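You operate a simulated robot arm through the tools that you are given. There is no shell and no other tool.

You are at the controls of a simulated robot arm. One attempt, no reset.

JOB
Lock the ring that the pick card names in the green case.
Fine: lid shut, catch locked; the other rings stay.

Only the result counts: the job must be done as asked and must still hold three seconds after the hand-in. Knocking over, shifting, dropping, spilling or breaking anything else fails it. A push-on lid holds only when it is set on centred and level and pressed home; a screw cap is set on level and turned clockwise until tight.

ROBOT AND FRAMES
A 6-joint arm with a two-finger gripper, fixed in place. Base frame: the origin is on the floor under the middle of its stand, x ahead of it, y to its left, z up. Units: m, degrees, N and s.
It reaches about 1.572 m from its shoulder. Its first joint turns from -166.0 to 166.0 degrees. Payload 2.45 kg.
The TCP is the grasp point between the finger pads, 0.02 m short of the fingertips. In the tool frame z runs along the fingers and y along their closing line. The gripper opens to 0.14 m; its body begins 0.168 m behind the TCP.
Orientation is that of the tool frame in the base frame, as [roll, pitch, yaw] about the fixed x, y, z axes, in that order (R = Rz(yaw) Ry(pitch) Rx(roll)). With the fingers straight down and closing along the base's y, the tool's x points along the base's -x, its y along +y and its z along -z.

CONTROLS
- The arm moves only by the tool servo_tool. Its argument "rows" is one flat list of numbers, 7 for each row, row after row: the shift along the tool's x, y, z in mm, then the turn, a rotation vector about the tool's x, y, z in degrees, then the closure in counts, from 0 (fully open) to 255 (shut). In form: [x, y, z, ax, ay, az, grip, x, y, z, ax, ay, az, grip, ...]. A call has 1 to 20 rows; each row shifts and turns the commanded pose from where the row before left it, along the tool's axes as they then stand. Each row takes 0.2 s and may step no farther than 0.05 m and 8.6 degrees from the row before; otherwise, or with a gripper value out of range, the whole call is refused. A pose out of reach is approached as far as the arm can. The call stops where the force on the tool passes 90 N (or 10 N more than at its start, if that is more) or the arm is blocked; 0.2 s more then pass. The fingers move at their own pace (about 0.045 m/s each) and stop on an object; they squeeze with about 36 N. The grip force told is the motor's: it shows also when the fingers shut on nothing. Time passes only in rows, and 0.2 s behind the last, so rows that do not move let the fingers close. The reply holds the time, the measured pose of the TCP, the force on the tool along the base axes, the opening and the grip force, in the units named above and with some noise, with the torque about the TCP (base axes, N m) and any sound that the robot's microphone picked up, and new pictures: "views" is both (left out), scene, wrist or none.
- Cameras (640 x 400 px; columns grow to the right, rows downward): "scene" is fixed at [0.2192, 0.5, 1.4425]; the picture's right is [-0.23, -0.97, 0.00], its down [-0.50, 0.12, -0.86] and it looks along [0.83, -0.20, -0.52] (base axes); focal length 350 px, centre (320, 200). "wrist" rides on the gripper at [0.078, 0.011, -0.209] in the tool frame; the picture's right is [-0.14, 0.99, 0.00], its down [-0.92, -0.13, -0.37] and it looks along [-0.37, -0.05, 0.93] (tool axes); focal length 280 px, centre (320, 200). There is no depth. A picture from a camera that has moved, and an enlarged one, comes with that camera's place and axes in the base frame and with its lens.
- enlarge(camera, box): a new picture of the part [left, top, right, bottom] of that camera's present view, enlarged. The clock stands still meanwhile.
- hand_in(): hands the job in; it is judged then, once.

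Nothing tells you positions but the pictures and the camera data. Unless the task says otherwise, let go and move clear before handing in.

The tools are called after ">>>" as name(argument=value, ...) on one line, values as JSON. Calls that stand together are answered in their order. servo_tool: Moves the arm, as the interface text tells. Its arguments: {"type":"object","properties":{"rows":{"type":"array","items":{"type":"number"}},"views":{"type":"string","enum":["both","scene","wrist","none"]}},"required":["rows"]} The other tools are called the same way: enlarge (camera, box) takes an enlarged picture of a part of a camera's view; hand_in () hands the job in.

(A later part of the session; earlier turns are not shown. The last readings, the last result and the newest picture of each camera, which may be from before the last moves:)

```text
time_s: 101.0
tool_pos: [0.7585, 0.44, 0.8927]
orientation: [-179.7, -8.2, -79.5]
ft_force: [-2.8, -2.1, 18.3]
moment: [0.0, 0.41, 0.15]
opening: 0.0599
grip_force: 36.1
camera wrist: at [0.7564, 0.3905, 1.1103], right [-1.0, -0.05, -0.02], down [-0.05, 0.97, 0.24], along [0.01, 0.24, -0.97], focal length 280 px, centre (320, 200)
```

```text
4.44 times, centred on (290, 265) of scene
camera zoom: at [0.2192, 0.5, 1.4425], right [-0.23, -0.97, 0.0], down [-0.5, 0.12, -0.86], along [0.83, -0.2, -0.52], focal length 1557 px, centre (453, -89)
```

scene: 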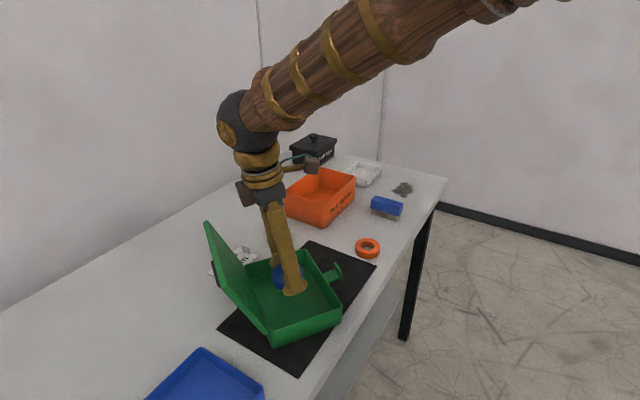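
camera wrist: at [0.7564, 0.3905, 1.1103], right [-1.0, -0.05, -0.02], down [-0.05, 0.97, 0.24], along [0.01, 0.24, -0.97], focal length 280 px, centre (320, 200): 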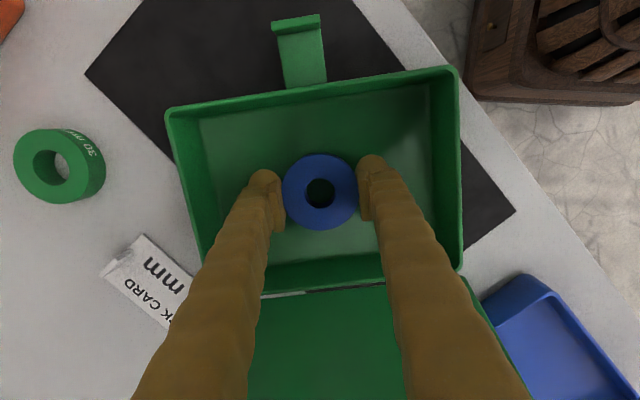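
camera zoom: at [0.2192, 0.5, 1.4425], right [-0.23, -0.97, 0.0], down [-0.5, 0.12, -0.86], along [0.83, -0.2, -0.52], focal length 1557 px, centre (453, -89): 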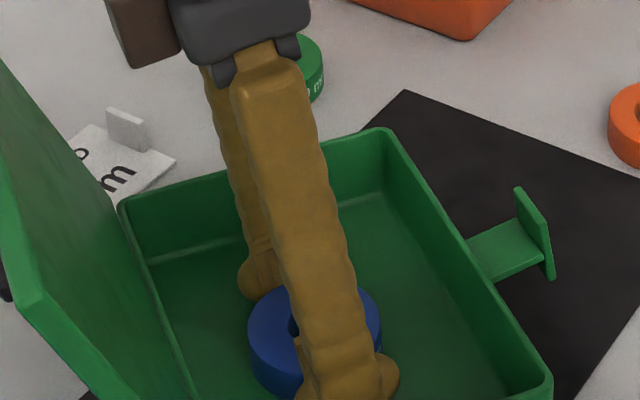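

Contact with the case floor. I'll ease up slightly and release the ring.

>>> servo_tool(rows=[0.1, 0, -0.7, 0, 0, 0, 255, 0, 0, 0, 0, 0, 0, 130, 0, 0, 0, 0, 0, 0, 110, 0, 0, 0, 0, 0, 0, 105], views="wrist")

```text
time_s: 102.0
tool_pos: [0.7584, 0.4395, 0.8928]
orientation: [-179.8, -8.1, -79.4]
ft_force: [-0.9, -0.5, 0.2]
moment: [-0.02, -0.04, 0.03]
opening: 0.0824
grip_force: 0.1
camera wrist: at [0.7561, 0.3903, 1.1102], right [-1.0, -0.05, -0.02], down [-0.05, 0.97, 0.24], along [0.01, 0.24, -0.97], focal length 280 px, centre (320, 200)
```

wrist: 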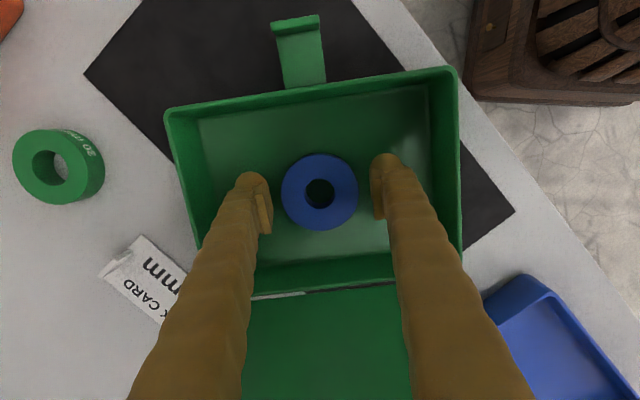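

Ring released. I'll lift out straight up.

>>> servo_tool(rows=[2.8, 0, -19.8, 0, 0, 0, 105, 6.25, 0, -44.6, 0, 0, 0, 105, 6.25, 0, -44.6, 0, 0, 0, 105, 6.25, 0, -44.6, 0, 0, 0, 105, 6.25, 0, -44.6, 0, 0, 0, 105], views="both")

>>> enlarge(camera="scene", box=[180, 200, 380, 350])

```text
time_s: 103.2
tool_pos: [0.759, 0.4403, 1.0916]
orientation: [-180.0, -8.1, -79.5]
ft_force: [-0.5, -0.1, 0.1]
moment: [-0.02, 0.0, 0.0]
opening: 0.0821
grip_force: 0.1
camera wrist: at [0.7574, 0.3924, 1.3091], right [-1.0, -0.05, -0.02], down [-0.05, 0.97, 0.24], along [0.01, 0.24, -0.97], focal length 280 px, centre (320, 200)
```

scene: 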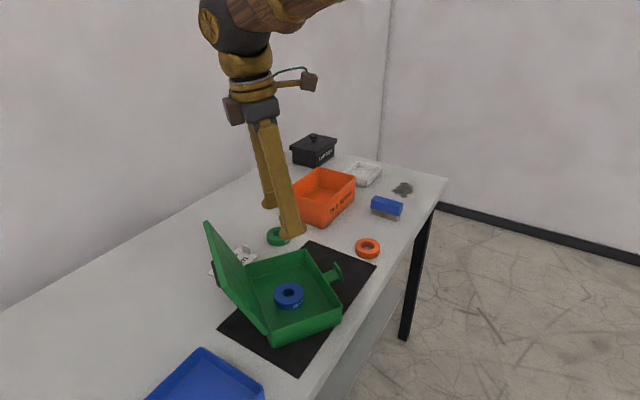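
wrist: 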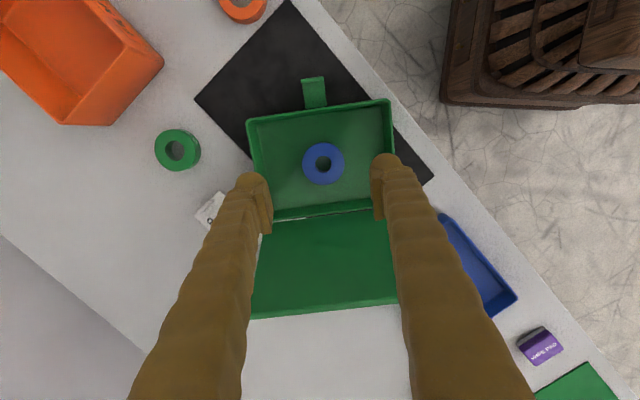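

```text
2.67 times, centred on (280, 275) of scene
camera zoom: at [0.2192, 0.5, 1.4425], right [-0.23, -0.97, 0.0], down [-0.5, 0.12, -0.86], along [0.83, -0.2, -0.52], focal length 934 px, centre (427, 0)
```

zoom: 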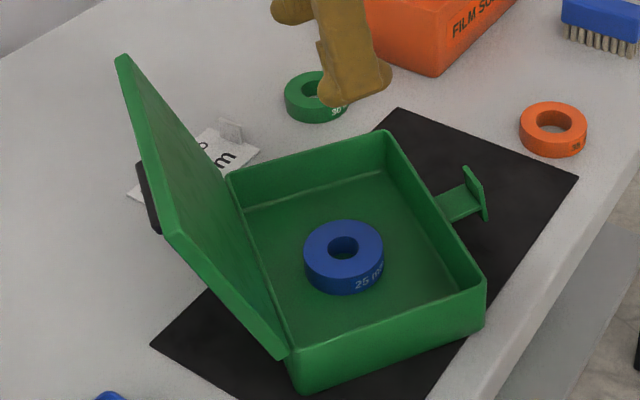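

The blue 25 mm ring rests inside the case. Next I'll close the lid under control by regripping the handle from behind, the reverse of opening. First I'll go up and over to behind the lid.

>>> servo_tool(rows=[2.8, 0, -19.8, 0, 0, 0, 80, -47, 1.1, -6.6, 0, 0, 0, 80, -47, 1.1, -6.6, 0, 0, 0, 80, -47, 1.1, -6.6, 0, 0, 0, 80, -47, 1.1, -6.6, 0, 0, 0, 80, 0, 0, 0, 0, 6, 0, 80, 0, 0, 0, 0, 6, 0, 80, 0, 0, 0, 0, 6, 0, 80, 0, 0, 0, 0, 6, 0, 80], views="both")

```text
time_s: 105.2
tool_pos: [0.7196, 0.6253, 1.1122]
orientation: [-179.8, -32.2, -79.6]
ft_force: [-0.5, -0.7, 0.5]
moment: [0.04, 0.02, 0.02]
opening: 0.0958
grip_force: 0.1
camera wrist: at [0.7003, 0.6677, 1.3307], right [-0.99, -0.07, -0.08], down [-0.05, 0.98, -0.18], along [0.09, -0.17, -0.98], focal length 280 px, centre (320, 200)
```

scene: 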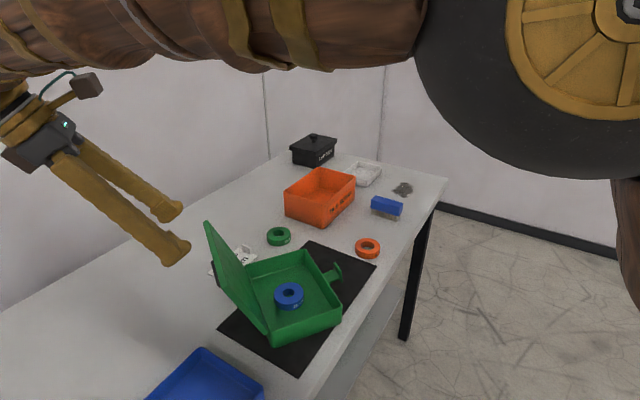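
wrist: 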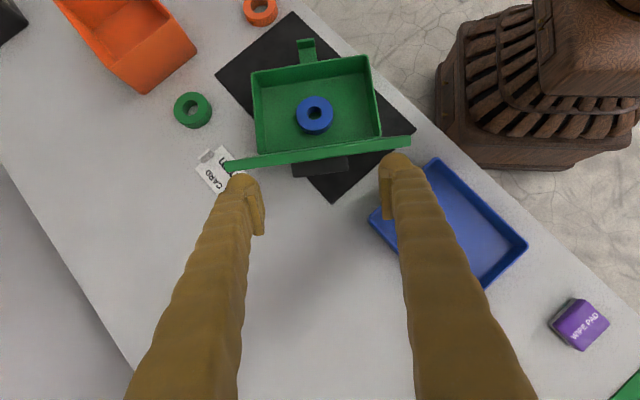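

>>> servo_tool(rows=[-7.9, 0, 12.7, 0, 6, 0, 80, -9.2, 0, 11.8, 0, 6, 0, 80, -10.4, 0, 10.8, 0, 6, 0, 80, -11.5, 0, 9.6, 0, 6, 0, 80, -12.4, 0, 8.4, 0, 6, 0, 80, 0, 0, 0, 0, 4, 0, 80, 0, 0, 0, 0, 0, 0, 80], views="wrist")

>>> enlarge(camera="wrist", box=[180, 80, 460, 260])

```text
time_s: 106.8
tool_pos: [0.7184, 0.6183, 1.0314]
orientation: [-179.4, -65.8, -79.7]
ft_force: [-0.6, 0.0, -0.4]
moment: [0.02, 0.01, -0.01]
opening: 0.0961
grip_force: 0.1
out of reach, approached as far as the arm can: row 6
camera wrist: at [0.6765, 0.7715, 1.1876], right [-0.98, -0.13, -0.13], down [-0.01, 0.72, -0.69], along [0.19, -0.68, -0.71], focal length 280 px, centre (320, 200)
```

wrist: 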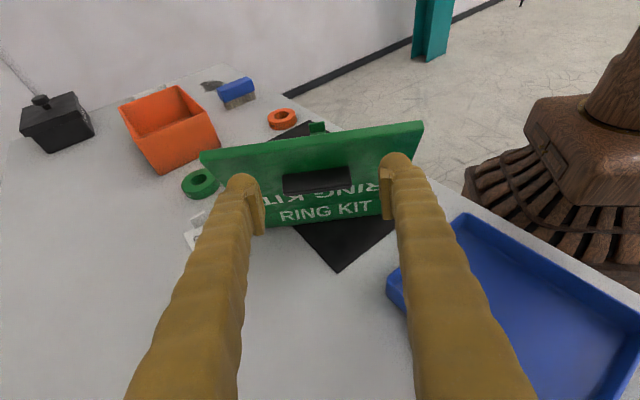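

```text
2.22 times, centred on (320, 170) of wrist
camera zoom: at [0.6765, 0.7715, 1.1876], right [-0.98, -0.13, -0.13], down [-0.01, 0.72, -0.69], along [0.19, -0.68, -0.71], focal length 623 px, centre (320, 267)
```

zoom: 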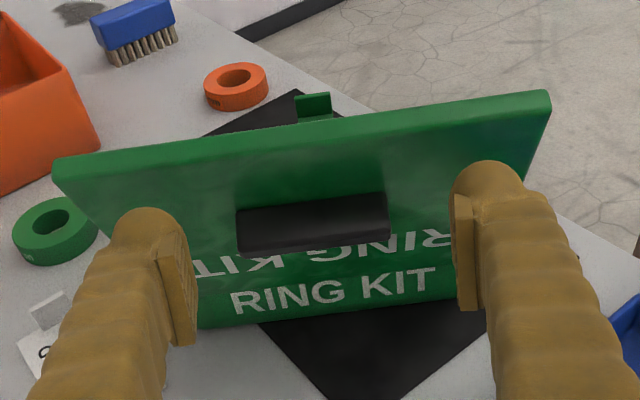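

The lid rests at about 113.5°. I'll approach the bar ends along the tool axis from behind.

>>> servo_tool(rows=[-10.9, -4.2, 0, 0, 0, 0, 80, -10.9, 0, 0, 0, 0, 0, 80, 0, 0, 20, 0, 0, 0, 80, 0, 0, 20, 0, 0, 0, 80], views="wrist")

>>> enlarge(camera="wrist", box=[200, 100, 440, 260])

```text
time_s: 107.8
tool_pos: [0.7263, 0.5911, 0.9961]
orientation: [-179.8, -66.0, -79.7]
ft_force: [0.6, 0.1, -0.1]
moment: [-0.02, 0.0, 0.01]
opening: 0.0959
grip_force: 0.0
camera wrist: at [0.686, 0.7457, 1.1518], right [-0.98, -0.13, -0.13], down [0.0, 0.72, -0.69], along [0.18, -0.68, -0.71], focal length 280 px, centre (320, 200)
```

wrist: 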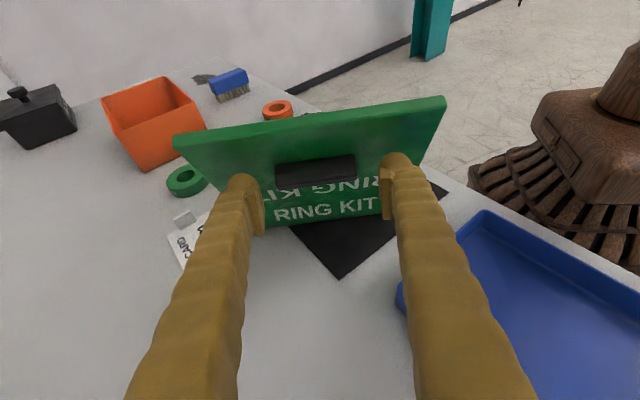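

```text
2.50 times, centred on (320, 180) of wrist
camera zoom: at [0.686, 0.7457, 1.1518], right [-0.98, -0.13, -0.13], down [0.0, 0.72, -0.69], along [0.18, -0.68, -0.71], focal length 701 px, centre (320, 250)
```

zoom: 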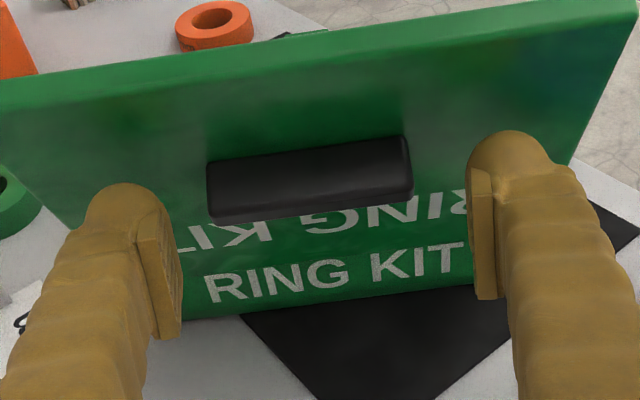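

>>> servo_tool(rows=[-7.9, -2, 0, 0, 0, 0, 80, 0, 0, 5, 0, 0, 0, 80, 0, 0, 5, 0, 0, 0, 80], views="wrist")

>>> enlarge(camera="wrist", box=[200, 100, 440, 260])

```text
time_s: 108.6
tool_pos: [0.7298, 0.5854, 0.9856]
orientation: [-179.9, -66.1, -79.6]
ft_force: [0.2, 0.2, -0.4]
moment: [0.01, -0.01, 0.04]
opening: 0.096
grip_force: 0.0
camera wrist: at [0.6896, 0.7399, 1.1411], right [-0.98, -0.13, -0.13], down [0.0, 0.72, -0.69], along [0.18, -0.68, -0.71], focal length 280 px, centre (320, 200)
```

wrist: 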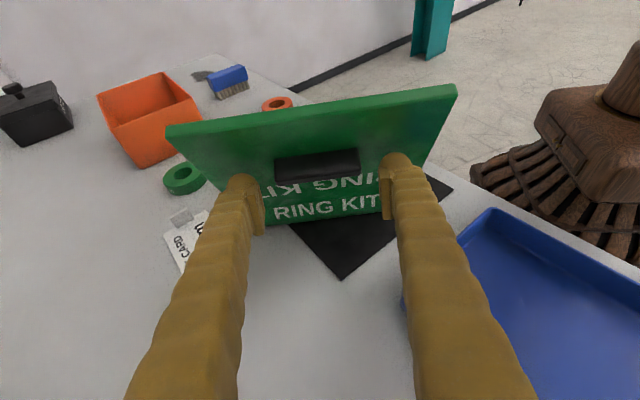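

```text
2.50 times, centred on (320, 180) of wrist
camera zoom: at [0.6896, 0.7399, 1.1411], right [-0.98, -0.13, -0.13], down [0.0, 0.72, -0.69], along [0.18, -0.68, -0.71], focal length 701 px, centre (320, 250)
```

zoom: 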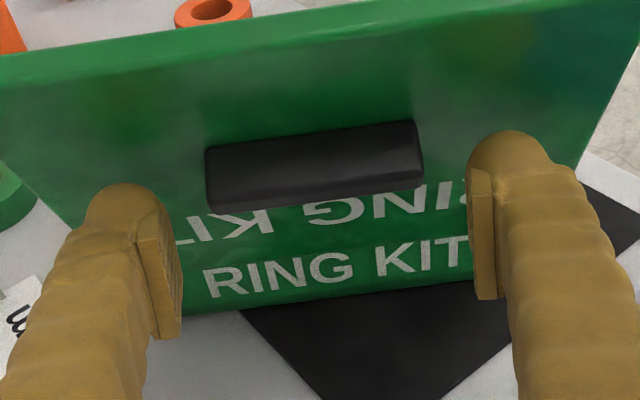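

>>> servo_tool(rows=[1.2, -0.5, 1.5, 0, 0, 0, 80, 1.2, 0, 1.5, 0, 0, 0, 80], views="none")

>>> servo_tool(rows=[0, 0, 0, 0, 0, 0, 120, 0, 0, 0, 0, 0, 0, 130, 0, 0, 0, 0, 0, 0, 150, 0, 0, 0, 0, 0, 0, 200, 0, 0, 0, 0, 0, 0, 255, 0, 0, 0, 0, 0, 0, 255], views="wrist")

>>> enlarge(camera="wrist", box=[200, 100, 440, 260])

```text
time_s: 109.2
tool_pos: [0.7324, 0.5812, 0.9857]
orientation: [-179.9, -66.2, -79.6]
ft_force: [-0.8, 0.3, 0.3]
moment: [-0.01, -0.01, 0.02]
opening: 0.0961
grip_force: 0.0
```

```text
time_s: 110.6
tool_pos: [0.7318, 0.5818, 0.9864]
orientation: [-179.9, -66.1, -79.7]
ft_force: [-6.9, 4.3, 3.3]
moment: [0.04, 0.18, -0.33]
opening: 0.0692
grip_force: 36.1
camera wrist: at [0.6913, 0.7364, 1.1419], right [-0.98, -0.13, -0.13], down [0.0, 0.72, -0.69], along [0.18, -0.68, -0.71], focal length 280 px, centre (320, 200)
```

wrist: 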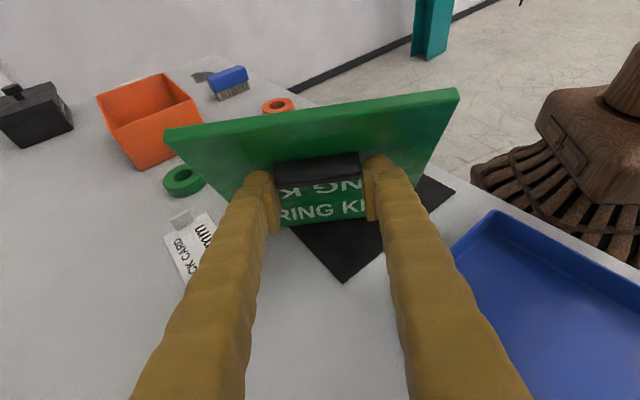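

```text
2.50 times, centred on (320, 180) of wrist
camera zoom: at [0.6913, 0.7364, 1.1419], right [-0.98, -0.13, -0.13], down [0.0, 0.72, -0.69], along [0.18, -0.68, -0.71], focal length 701 px, centre (320, 250)
```

zoom: 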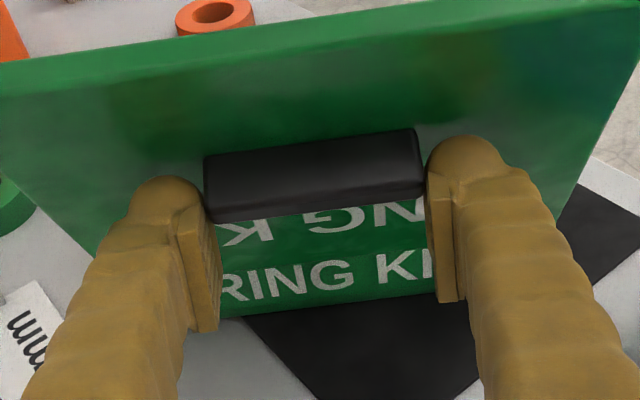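

Gripped. I'll swing the lid closed along the arc, checking the forces.

>>> servo_tool(rows=[3.33, 0, 1.1, 0, -2, 0, 255, 3.33, 0, 1.1, 0, -2, 0, 255, 6.62, 0, 2.33, 0, -4, 0, 255, 6.62, 0, 2.33, 0, -4, 0, 255], views="none")

>>> servo_tool(rows=[6.62, 0, 2.33, 0, -4, 0, 255, 6.62, 0, 2.33, 0, -4, 0, 255, 6.62, 0, 2.33, 0, -4, 0, 255, 6.62, 0, 2.33, 0, -4, 0, 255], views="scene")

```text
time_s: 111.6
tool_pos: [0.735, 0.5673, 1.0007]
orientation: [-179.8, -54.1, -79.5]
ft_force: [1.9, -2.0, -0.3]
moment: [-0.13, -0.28, 0.32]
opening: 0.069
grip_force: 35.8
```

```text
time_s: 112.6
tool_pos: [0.7383, 0.5425, 1.0122]
orientation: [-179.8, -38.0, -79.5]
ft_force: [2.4, 0.6, 0.7]
moment: [0.32, -0.62, 0.5]
opening: 0.0689
grip_force: 36.4
```

scene: 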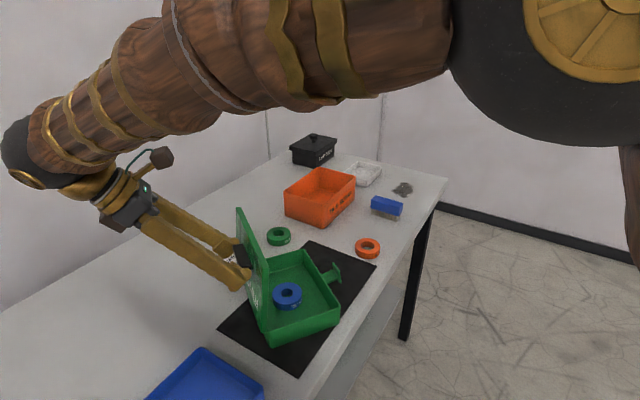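

>>> servo_tool(rows=[6.62, 0, 2.33, 0, -4, 0, 255, 6.62, 0, 2.33, 0, -4, 0, 255, 6.62, 0, 2.33, 0, -4, 0, 255, 6.62, 0, 2.33, 0, -4, 0, 255, 6.62, 0, 2.33, 0, -4, 0, 255], views="none")

>>> servo_tool(rows=[6.62, 0, 2.33, 0, -4, 0, 255, 6.62, 0, 2.33, 0, -4, 0, 255, 6.62, 0, 2.33, 0, -4, 0, 255, 6.62, 0, 2.33, 0, -4, 0, 255, 6.62, 0, 2.33, 0, -4, 0, 255], views="scene")

>>> enlarge(camera="scene", box=[200, 200, 370, 350])

```text
time_s: 113.8
tool_pos: [0.7448, 0.5087, 1.0194]
orientation: [-179.9, -18.1, -79.5]
ft_force: [0.6, -1.6, -5.5]
moment: [-0.17, -0.2, -0.25]
opening: 0.0689
grip_force: 36.1
```

```text
time_s: 115.0
tool_pos: [0.7515, 0.475, 1.015]
orientation: [-179.9, 1.8, -79.3]
ft_force: [0.6, -1.6, -6.4]
moment: [-0.29, 0.12, 0.2]
opening: 0.0691
grip_force: 35.9
```

scene: 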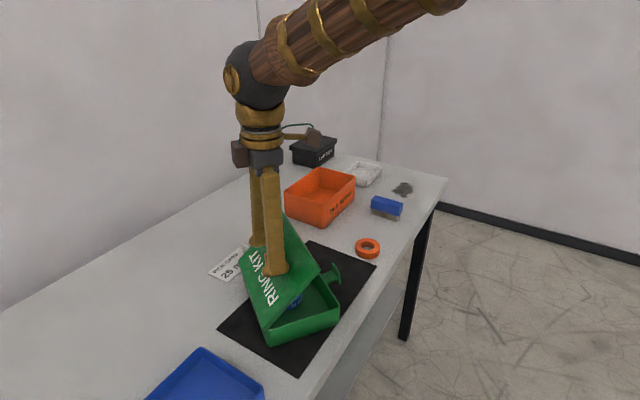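

```text
2.67 times, centred on (285, 275) of scene
camera zoom: at [0.2192, 0.5, 1.4425], right [-0.23, -0.97, 0.0], down [-0.5, 0.12, -0.86], along [0.83, -0.2, -0.52], focal length 934 px, centre (413, 0)
```

zoom: 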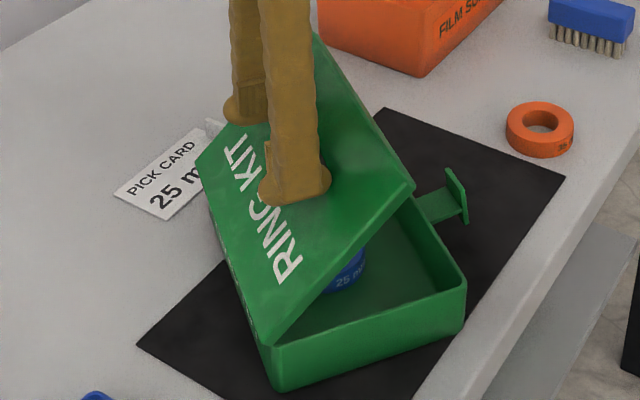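

There's a slight upward pull on the hinge. I'll correct by about 2.5 mm downward and continue.

>>> servo_tool(rows=[0, 0, 2.5, 0, 0, 0, 255, 6.62, 0, 2.33, 0, -4, 0, 255, 6.62, 0, 2.33, 0, -4, 0, 255, 6.62, 0, 2.33, 0, -4, 0, 255], views="none")

>>> servo_tool(rows=[6.62, 0, 2.33, 0, -4, 0, 255, 6.62, 0, 2.33, 0, -4, 0, 255, 6.62, 0, 2.33, 0, -4, 0, 255], views="scene")

>>> enlarge(camera="scene", box=[200, 200, 370, 350])

```text
time_s: 116.0
tool_pos: [0.7553, 0.4571, 1.0034]
orientation: [-179.9, 13.9, -79.5]
ft_force: [0.5, -2.0, -5.7]
moment: [-0.33, -0.17, -0.16]
opening: 0.0688
grip_force: 36.0
```

```text
time_s: 116.8
tool_pos: [0.7573, 0.442, 0.9898]
orientation: [-180.0, 25.9, -79.5]
ft_force: [-1.4, 0.0, -4.9]
moment: [-0.34, 0.38, -0.05]
opening: 0.0689
grip_force: 36.0
```

scene: 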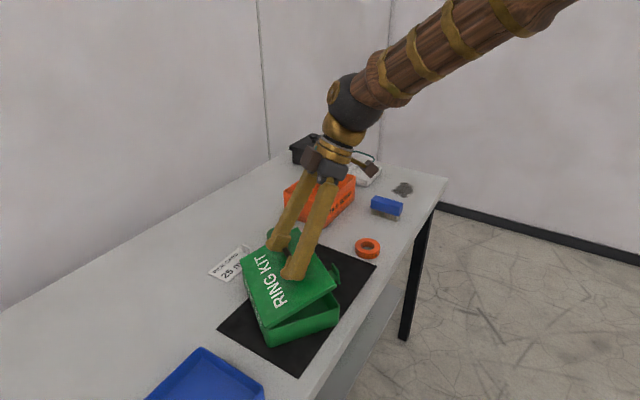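

```text
2.67 times, centred on (285, 275) of scene
camera zoom: at [0.2192, 0.5, 1.4425], right [-0.23, -0.97, 0.0], down [-0.5, 0.12, -0.86], along [0.83, -0.2, -0.52], focal length 934 px, centre (413, 0)
```

zoom: 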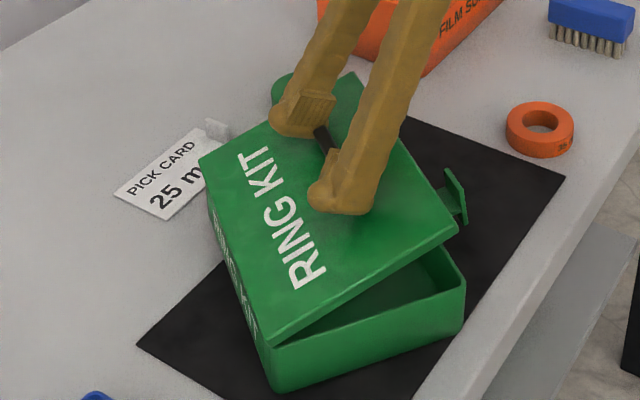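

>>> servo_tool(rows=[6.62, 0, 2.6, 0, -4, 0, 255, 6.62, 0, 2.6, 0, -4, 0, 255, 6.62, 0, 2.6, 0, -4, 0, 255], views="none")

>>> servo_tool(rows=[6.62, 0, 2.6, 0, -4, 0, 255, 3.3, 0, 1.3, 0, -2, 0, 255], views="scene")

>>> enlarge(camera="scene", box=[200, 200, 370, 350])

```text
time_s: 117.6
tool_pos: [0.7601, 0.4284, 0.9736]
orientation: [-179.9, 38.0, -79.5]
ft_force: [1.0, -1.8, -5.1]
moment: [-0.47, 0.12, 0.18]
opening: 0.0689
grip_force: 35.6
```

```text
time_s: 118.2
tool_pos: [0.7614, 0.4217, 0.9657]
orientation: [-179.9, 44.0, -79.4]
ft_force: [-2.1, 0.4, -4.0]
moment: [-0.34, 0.48, -0.15]
opening: 0.0689
grip_force: 35.9
```

scene: 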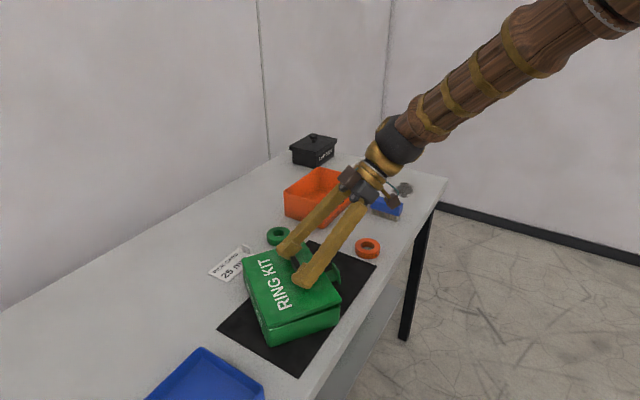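

```text
2.67 times, centred on (285, 275) of scene
camera zoom: at [0.2192, 0.5, 1.4425], right [-0.23, -0.97, 0.0], down [-0.5, 0.12, -0.86], along [0.83, -0.2, -0.52], focal length 934 px, centre (413, 0)
```

zoom: 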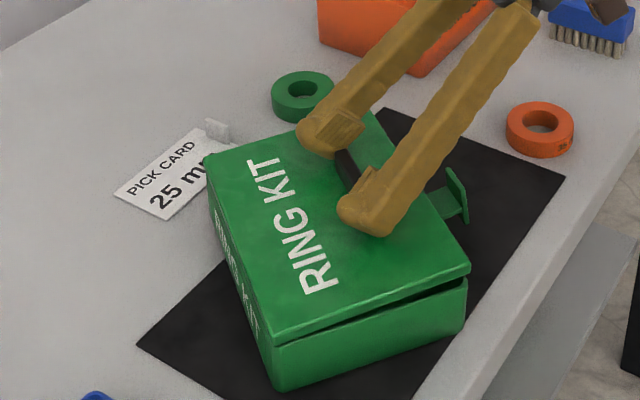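

The lid is nearly shut. I'll release it and move up.

>>> servo_tool(rows=[0, 0, 0, 0, 0, 0, 80, 0, 0, 0, 0, 0, 0, 80, 0, 0, 0, 0, 0, 0, 80, -17.4, 0, -18, 0, 0, 0, 80, -27.8, 0, -28.8, 0, 0, 0, 80, -20, 0, -20, 0, 0, 0, 80, 0, 0, 0, 0, 8, 0, 80, 0, 0, 0, 0, 8, 0, 80, 0, 0, 0, 0, 8, 0, 80, 0, 0, 0, 0, 8, 0, 80, 0, 0, 0, 0, 8, 0, 80, 0, 0, 0, 0, 4, 0, 80], views="both")

>>> enlarge(camera="scene", box=[200, 200, 370, 350])

>>> enlarge(camera="wrist", box=[200, 40, 440, 240])

```text
time_s: 120.8
tool_pos: [0.7614, 0.4234, 1.0597]
orientation: [-179.9, -0.2, -79.5]
ft_force: [-0.9, 0.7, -0.2]
moment: [0.0, 0.01, -0.02]
opening: 0.0958
grip_force: 0.1
camera wrist: at [0.7641, 0.3443, 1.2678], right [-1.0, -0.05, 0.0], down [-0.04, 0.93, 0.37], along [-0.01, 0.37, -0.93], focal length 280 px, centre (320, 200)
```

scene: 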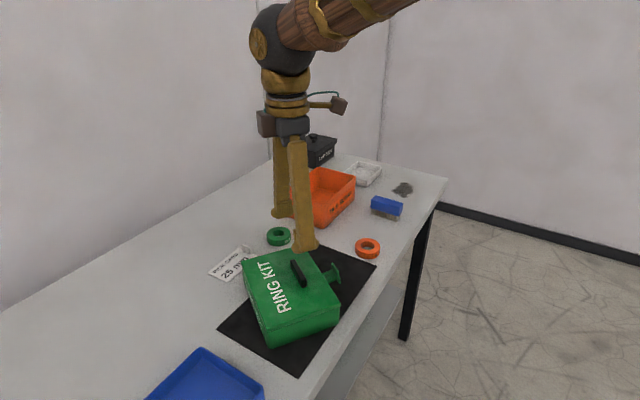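
wrist: 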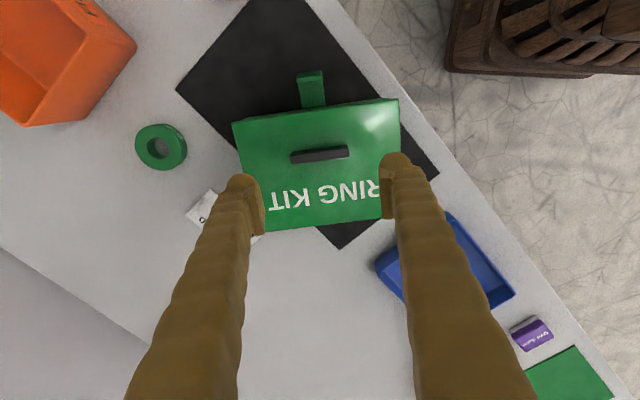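

```text
2.67 times, centred on (285, 275) of scene
camera zoom: at [0.2192, 0.5, 1.4425], right [-0.23, -0.97, 0.0], down [-0.5, 0.12, -0.86], along [0.83, -0.2, -0.52], focal length 934 px, centre (413, 0)
```

zoom: 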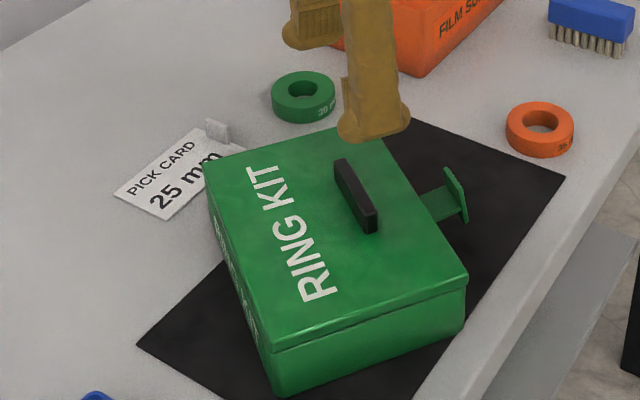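

```text
2.00 times, centred on (320, 140) of wrist
camera zoom: at [0.7641, 0.3443, 1.2678], right [-1.0, -0.05, 0.0], down [-0.04, 0.93, 0.37], along [-0.01, 0.37, -0.93], focal length 561 px, centre (320, 320)
```

zoom: 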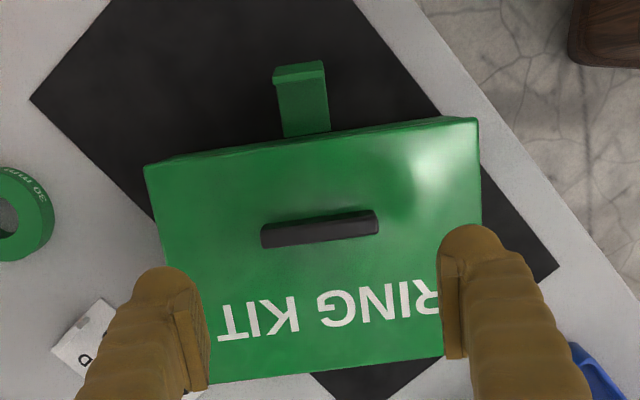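

The lid is shut with the ring inside. Next is the catch, which hangs open at 90° on the front. I'll look at it closely.

>>> enlarge(camera="wrist", box=[285, 60, 345, 115])

>>> enlarge(camera="scene", box=[305, 250, 355, 300])

```text
7.27 times, centred on (315, 88) of wrist
camera zoom: at [0.7641, 0.3443, 1.2678], right [-1.0, -0.05, 0.0], down [-0.04, 0.93, 0.37], along [-0.01, 0.37, -0.93], focal length 2039 px, centre (356, 1018)
```

zoom: 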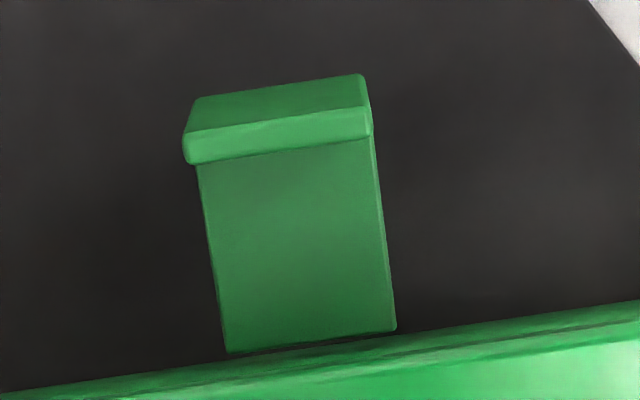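

```text
8.00 times, centred on (330, 275) of scene
camera zoom: at [0.2192, 0.5, 1.4425], right [-0.23, -0.97, 0.0], down [-0.5, 0.12, -0.86], along [0.83, -0.2, -0.52], focal length 2802 px, centre (240, -400)
```

zoom: 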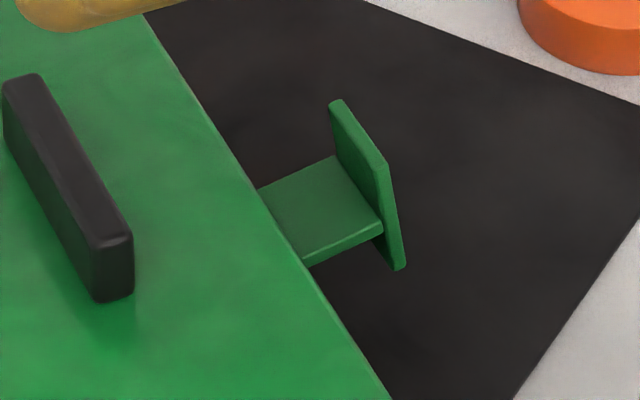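

The catch is open at about 80°, pivoting near n=-0.077, z≈0.897 in the case frame. With the fingers closed and the tool tilted 20°, I'll come from outside and push the catch's upper end over toward the lid.

>>> servo_tool(rows=[0, 0, 0, 0, 6.7, 0, 255, 0, 0, 0, 0, 6.7, 0, 255, 0, 0, 0, 0, 6.6, 0, 255, 39.7, 0.5, 14.4, 0, 0, 0, 255, 39.7, 0.5, 14.4, 0, 0, 0, 255, 39.7, 0.5, 14.4, 0, 0, 0, 255, -10.3, 0, 28.2, 0, 0, 0, 255, -10.3, 0, 28.2, 0, 0, 0, 255], views="both")

>>> enlarge(camera="scene", box=[280, 200, 400, 310])

>>> enlarge(camera="wrist", box=[240, 120, 400, 300])

```text
time_s: 122.6
tool_pos: [0.7837, 0.2962, 0.9975]
orientation: [-180.0, -20.1, -79.4]
ft_force: [0.9, 0.9, -0.5]
moment: [0.0, -0.02, -0.01]
opening: 0.0
grip_force: 29.8
camera wrist: at [0.7729, 0.2926, 1.221], right [-1.0, -0.05, -0.05], down [-0.06, 1.0, 0.03], along [0.05, 0.03, -1.0], focal length 280 px, centre (320, 200)
```

scene: 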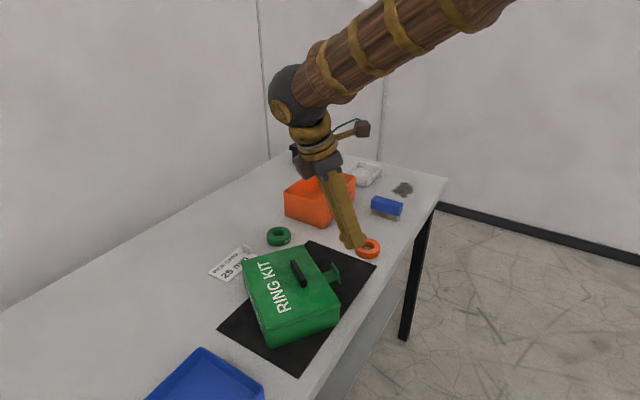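
wrist: 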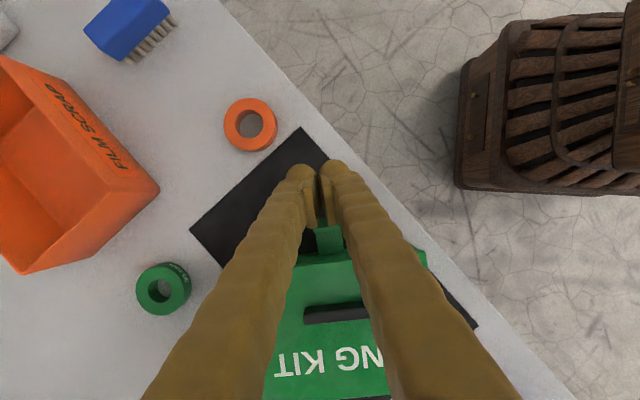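

```text
3.64 times, centred on (340, 255) of scene
camera zoom: at [0.2192, 0.5, 1.4425], right [-0.23, -0.97, 0.0], down [-0.5, 0.12, -0.86], along [0.83, -0.2, -0.52], focal length 1274 px, centre (247, 0)
```

zoom: 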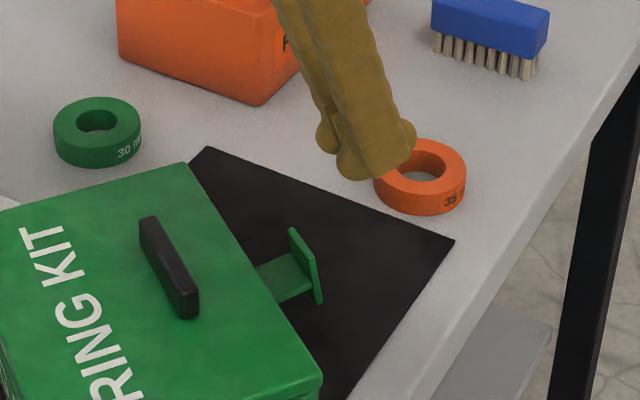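

```text
2.22 times, centred on (320, 210) of wrist
camera zoom: at [0.7729, 0.2926, 1.221], right [-1.0, -0.05, -0.05], down [-0.06, 1.0, 0.03], along [0.05, 0.03, -1.0], focal length 623 px, centre (320, 178)
```

zoom: 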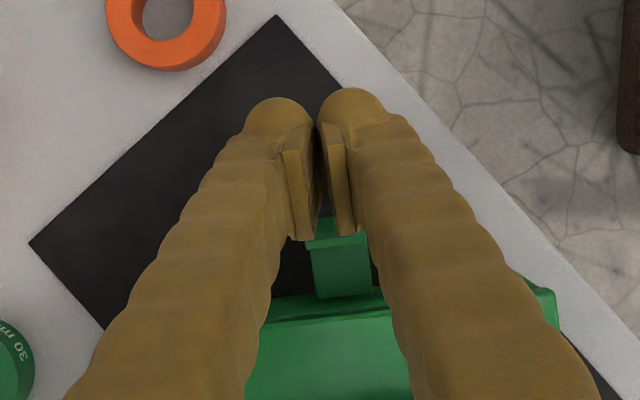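

>>> servo_tool(rows=[-10.3, 0, 28.2, 0, 0, 0, 255, -10.3, 0, 28.2, 0, 0, 0, 255, -2.4, 0, 6.6, 0, 0, 0, 255], views="both")

>>> enlarge(camera="scene", box=[290, 230, 380, 310])

>>> enlarge(camera="wrist", box=[240, 120, 400, 300])

```text
time_s: 123.4
tool_pos: [0.7829, 0.2975, 0.9301]
orientation: [-179.9, -20.0, -79.5]
ft_force: [0.1, 0.2, -0.4]
moment: [0.03, 0.0, -0.01]
opening: 0.0
grip_force: 29.1
camera wrist: at [0.7723, 0.2932, 1.1533], right [-1.0, -0.05, -0.05], down [-0.06, 1.0, 0.03], along [0.05, 0.03, -1.0], focal length 280 px, centre (320, 200)
```

scene: 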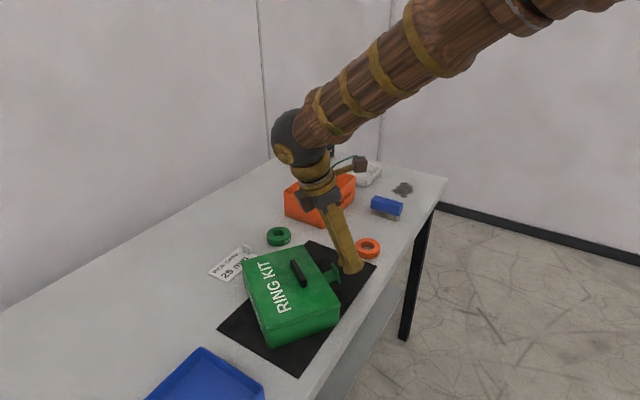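
wrist: 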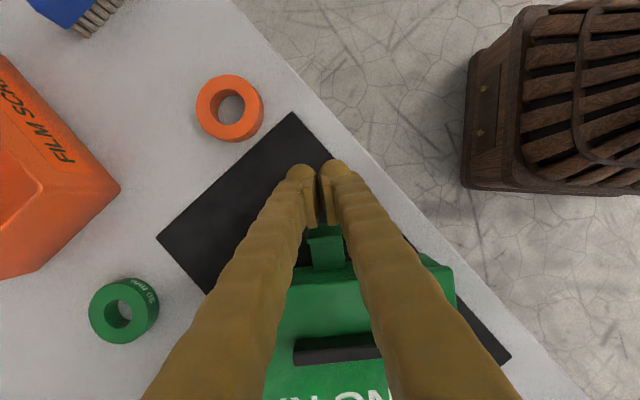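

```text
5.00 times, centred on (335, 270) of scene
camera zoom: at [0.2192, 0.5, 1.4425], right [-0.23, -0.97, 0.0], down [-0.5, 0.12, -0.86], along [0.83, -0.2, -0.52], focal length 1751 px, centre (245, -150)
```

zoom: 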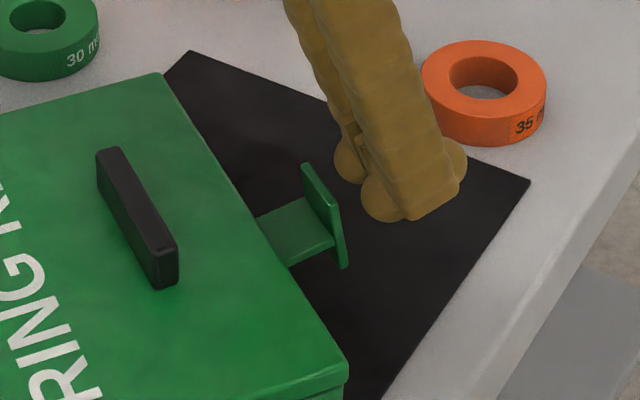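

```text
2.22 times, centred on (320, 210) of wrist
camera zoom: at [0.7723, 0.2932, 1.1533], right [-1.0, -0.05, -0.05], down [-0.06, 1.0, 0.03], along [0.05, 0.03, -1.0], focal length 623 px, centre (320, 178)
```

zoom: 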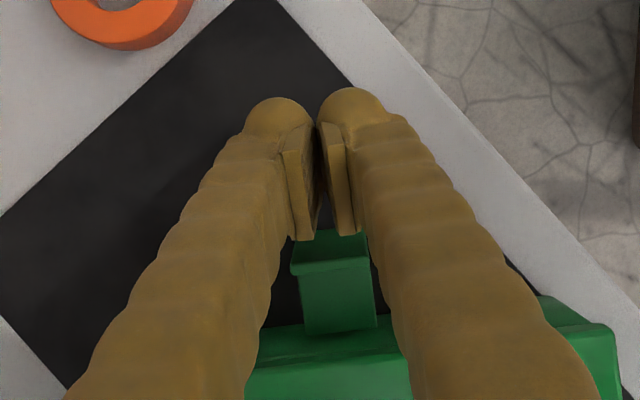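

The two fingertip bulbs straddle the tab's edges, so I'll shift sideways 18.5 mm to put one bulb at the tab's centre. Then I'll push along the closing arc.

>>> servo_tool(rows=[0, 9.3, 0, 0, 0, 0, 255, 0, 9.2, 0, 0, 0, 0, 255, -7.5, 0, -2.7, 0, 0, 0, 255, -3.8, 0, -1.4, 0, 0, 0, 255], views="scene")

>>> enlarge(camera="scene", box=[290, 230, 380, 310])

```text
time_s: 124.4
tool_pos: [0.7613, 0.308, 0.9312]
orientation: [-179.9, -20.1, -79.5]
ft_force: [0.2, 1.5, -0.1]
moment: [0.02, -0.03, 0.01]
opening: 0.0
grip_force: 28.9
```

scene: 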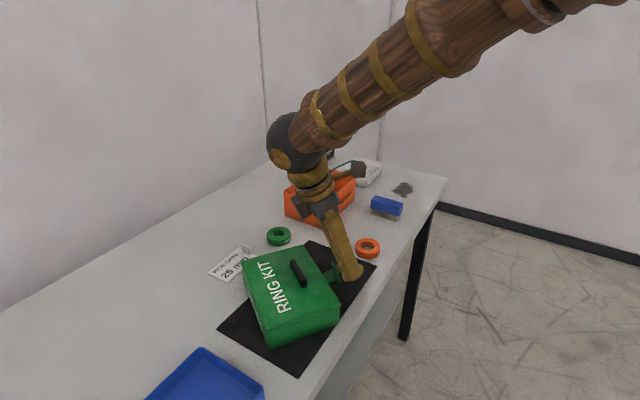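

```text
5.00 times, centred on (335, 270) of scene
camera zoom: at [0.2192, 0.5, 1.4425], right [-0.23, -0.97, 0.0], down [-0.5, 0.12, -0.86], along [0.83, -0.2, -0.52], focal length 1751 px, centre (245, -150)
```

zoom: 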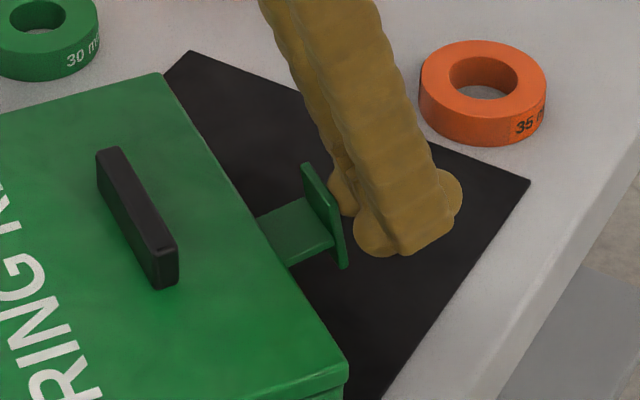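

>>> servo_tool(rows=[-2.8, 0, -1, 0, 0, 0, 255, -1, 0, -3.6, 0, 0, 0, 255, -1, 0, -3.6, 0, 0, 0, 255], views="scene")

>>> enlarge(camera="scene", box=[290, 230, 380, 310])

```text
time_s: 125.2
tool_pos: [0.7612, 0.3133, 0.9368]
orientation: [-180.0, -20.2, -79.5]
ft_force: [1.2, -0.3, -0.2]
moment: [0.04, -0.03, -0.03]
opening: 0.0001
grip_force: 29.0
```

scene: 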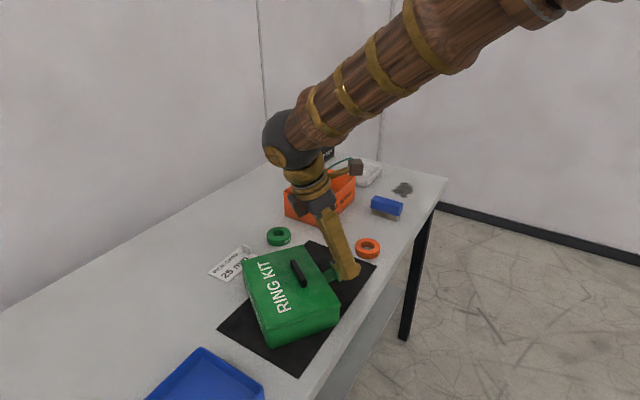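

```text
5.00 times, centred on (335, 270) of scene
camera zoom: at [0.2192, 0.5, 1.4425], right [-0.23, -0.97, 0.0], down [-0.5, 0.12, -0.86], along [0.83, -0.2, -0.52], focal length 1751 px, centre (245, -150)
```

zoom: 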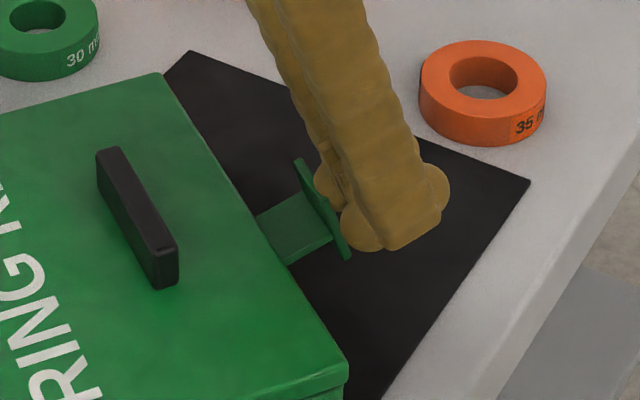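

>>> servo_tool(rows=[-0.5, 0, -3.5, 0, 0, 0, 255, -0.5, 0, -3.6, 0, 0, 0, 255, -2, 0, -3.5, 0, 0, 0, 255, -2, 0, -3.5, 0, 0, 0, 255, -2.1, 0, -3.6, 0, 0, 0, 255], views="scene")

>>> enlarge(camera="scene", box=[290, 230, 380, 310])

```text
time_s: 126.4
tool_pos: [0.7575, 0.3252, 0.9521]
orientation: [-179.9, -20.1, -79.5]
ft_force: [0.8, 0.0, -0.1]
moment: [-0.02, 0.01, -0.03]
opening: 0.0
grip_force: 29.0
```

scene: 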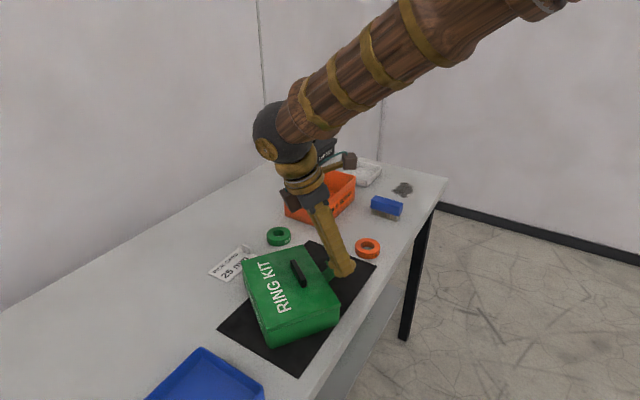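

```text
5.00 times, centred on (335, 270) of scene
camera zoom: at [0.2192, 0.5, 1.4425], right [-0.23, -0.97, 0.0], down [-0.5, 0.12, -0.86], along [0.83, -0.2, -0.52], focal length 1751 px, centre (245, -150)
```

zoom: 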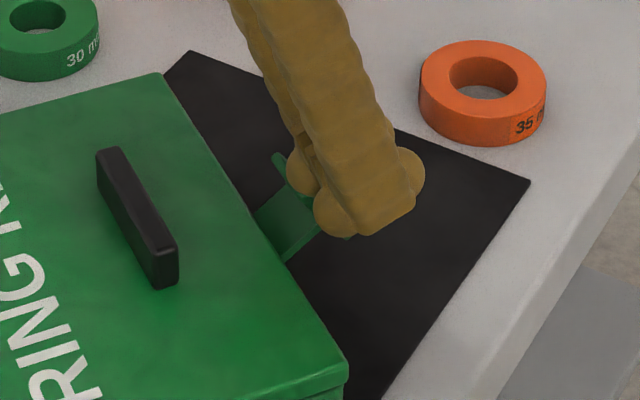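

The catch is swinging up. Continuing along the arc.

>>> servo_tool(rows=[-2.9, 0, -2.9, 0, 0, 0, 255, -2.9, 0, -2.9, 0, 0, 0, 255, -2.9, 0, -2.9, 0, 0, 0, 255], views="none")

>>> enlarge(camera="scene", box=[290, 230, 380, 310])

>>> servo_tool(rows=[-3.5, 0, -2.1, 0, 0, 0, 255, -3.5, 0, -2.1, 0, 0, 0, 255], views="scene")

>>> enlarge(camera="scene", box=[290, 230, 380, 310])

```text
time_s: 127.2
tool_pos: [0.7569, 0.3375, 0.956]
orientation: [180.0, -20.2, -79.5]
ft_force: [0.3, 0.0, -0.5]
moment: [-0.01, -0.06, -0.06]
opening: 0.0
grip_force: 29.6
```

```text
5.00 times, centred on (335, 270) of scene
camera zoom: at [0.2192, 0.5, 1.4425], right [-0.23, -0.97, 0.0], down [-0.5, 0.12, -0.86], along [0.83, -0.2, -0.52], focal length 1751 px, centre (245, -150)
```

zoom: 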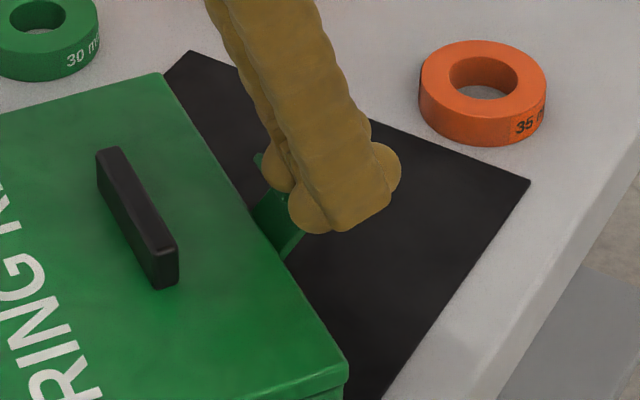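

```text
time_s: 127.8
tool_pos: [0.7554, 0.346, 0.9577]
orientation: [-179.9, -20.1, -79.5]
ft_force: [-0.2, 0.7, 0.7]
moment: [0.04, -0.04, -0.02]
opening: 0.0002
grip_force: 29.3
```

scene: 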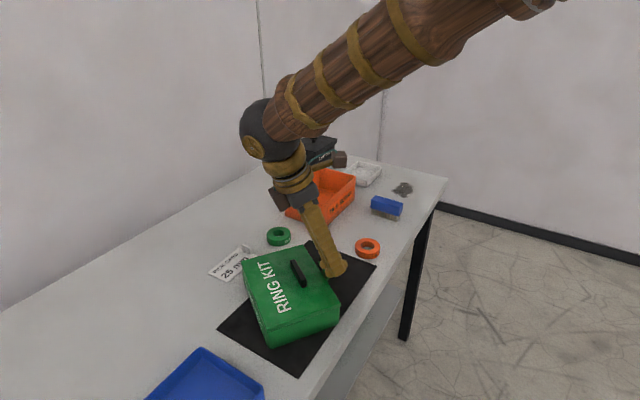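

```text
5.00 times, centred on (335, 270) of scene
camera zoom: at [0.2192, 0.5, 1.4425], right [-0.23, -0.97, 0.0], down [-0.5, 0.12, -0.86], along [0.83, -0.2, -0.52], focal length 1751 px, centre (245, -150)
```

zoom: 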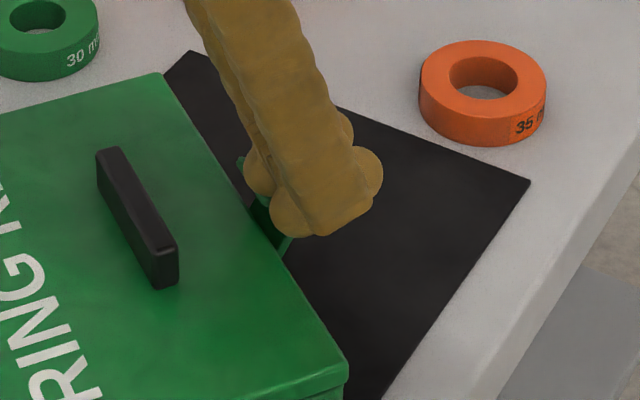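

>>> servo_tool(rows=[-3.5, 0, -1.8, 0, 0, 0, 255, -3.8, 0, -1.4, 0, 0, 0, 255], views="none")

>>> enlarge(camera="scene", box=[290, 230, 380, 310])

>>> servo_tool(rows=[-2.8, 0, -1, 0, 0, 0, 255, -2.8, 0, -1, 0, 0, 0, 255], views="none")

>>> enlarge(camera="scene", box=[290, 230, 380, 310])

```text
time_s: 128.4
tool_pos: [0.7535, 0.3538, 0.9584]
orientation: [-179.9, -20.0, -79.5]
ft_force: [0.5, 0.5, 0.8]
moment: [-0.02, 0.0, -0.03]
opening: 0.0001
grip_force: 29.3
```

```text
5.00 times, centred on (335, 270) of scene
camera zoom: at [0.2192, 0.5, 1.4425], right [-0.23, -0.97, 0.0], down [-0.5, 0.12, -0.86], along [0.83, -0.2, -0.52], focal length 1751 px, centre (245, -150)
```

zoom: 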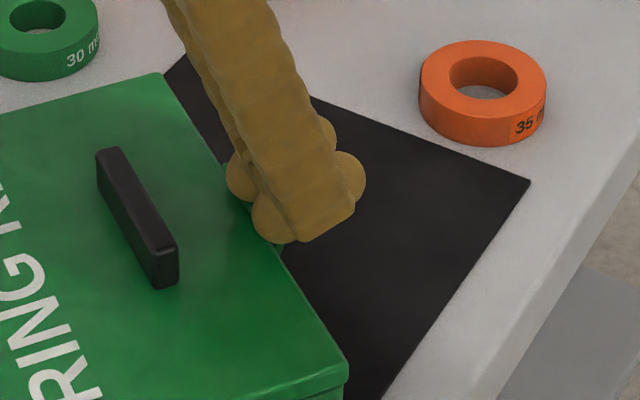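

```text
time_s: 129.0
tool_pos: [0.7513, 0.36, 0.9587]
orientation: [-179.8, -20.1, -79.4]
ft_force: [0.2, 0.3, 0.4]
moment: [0.03, 0.01, 0.02]
opening: 0.0002
grip_force: 29.7
```

```text
5.00 times, centred on (335, 270) of scene
camera zoom: at [0.2192, 0.5, 1.4425], right [-0.23, -0.97, 0.0], down [-0.5, 0.12, -0.86], along [0.83, -0.2, -0.52], focal length 1751 px, centre (245, -150)
```

zoom: 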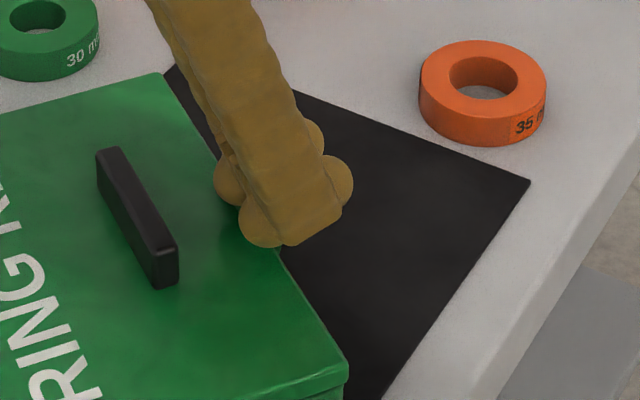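

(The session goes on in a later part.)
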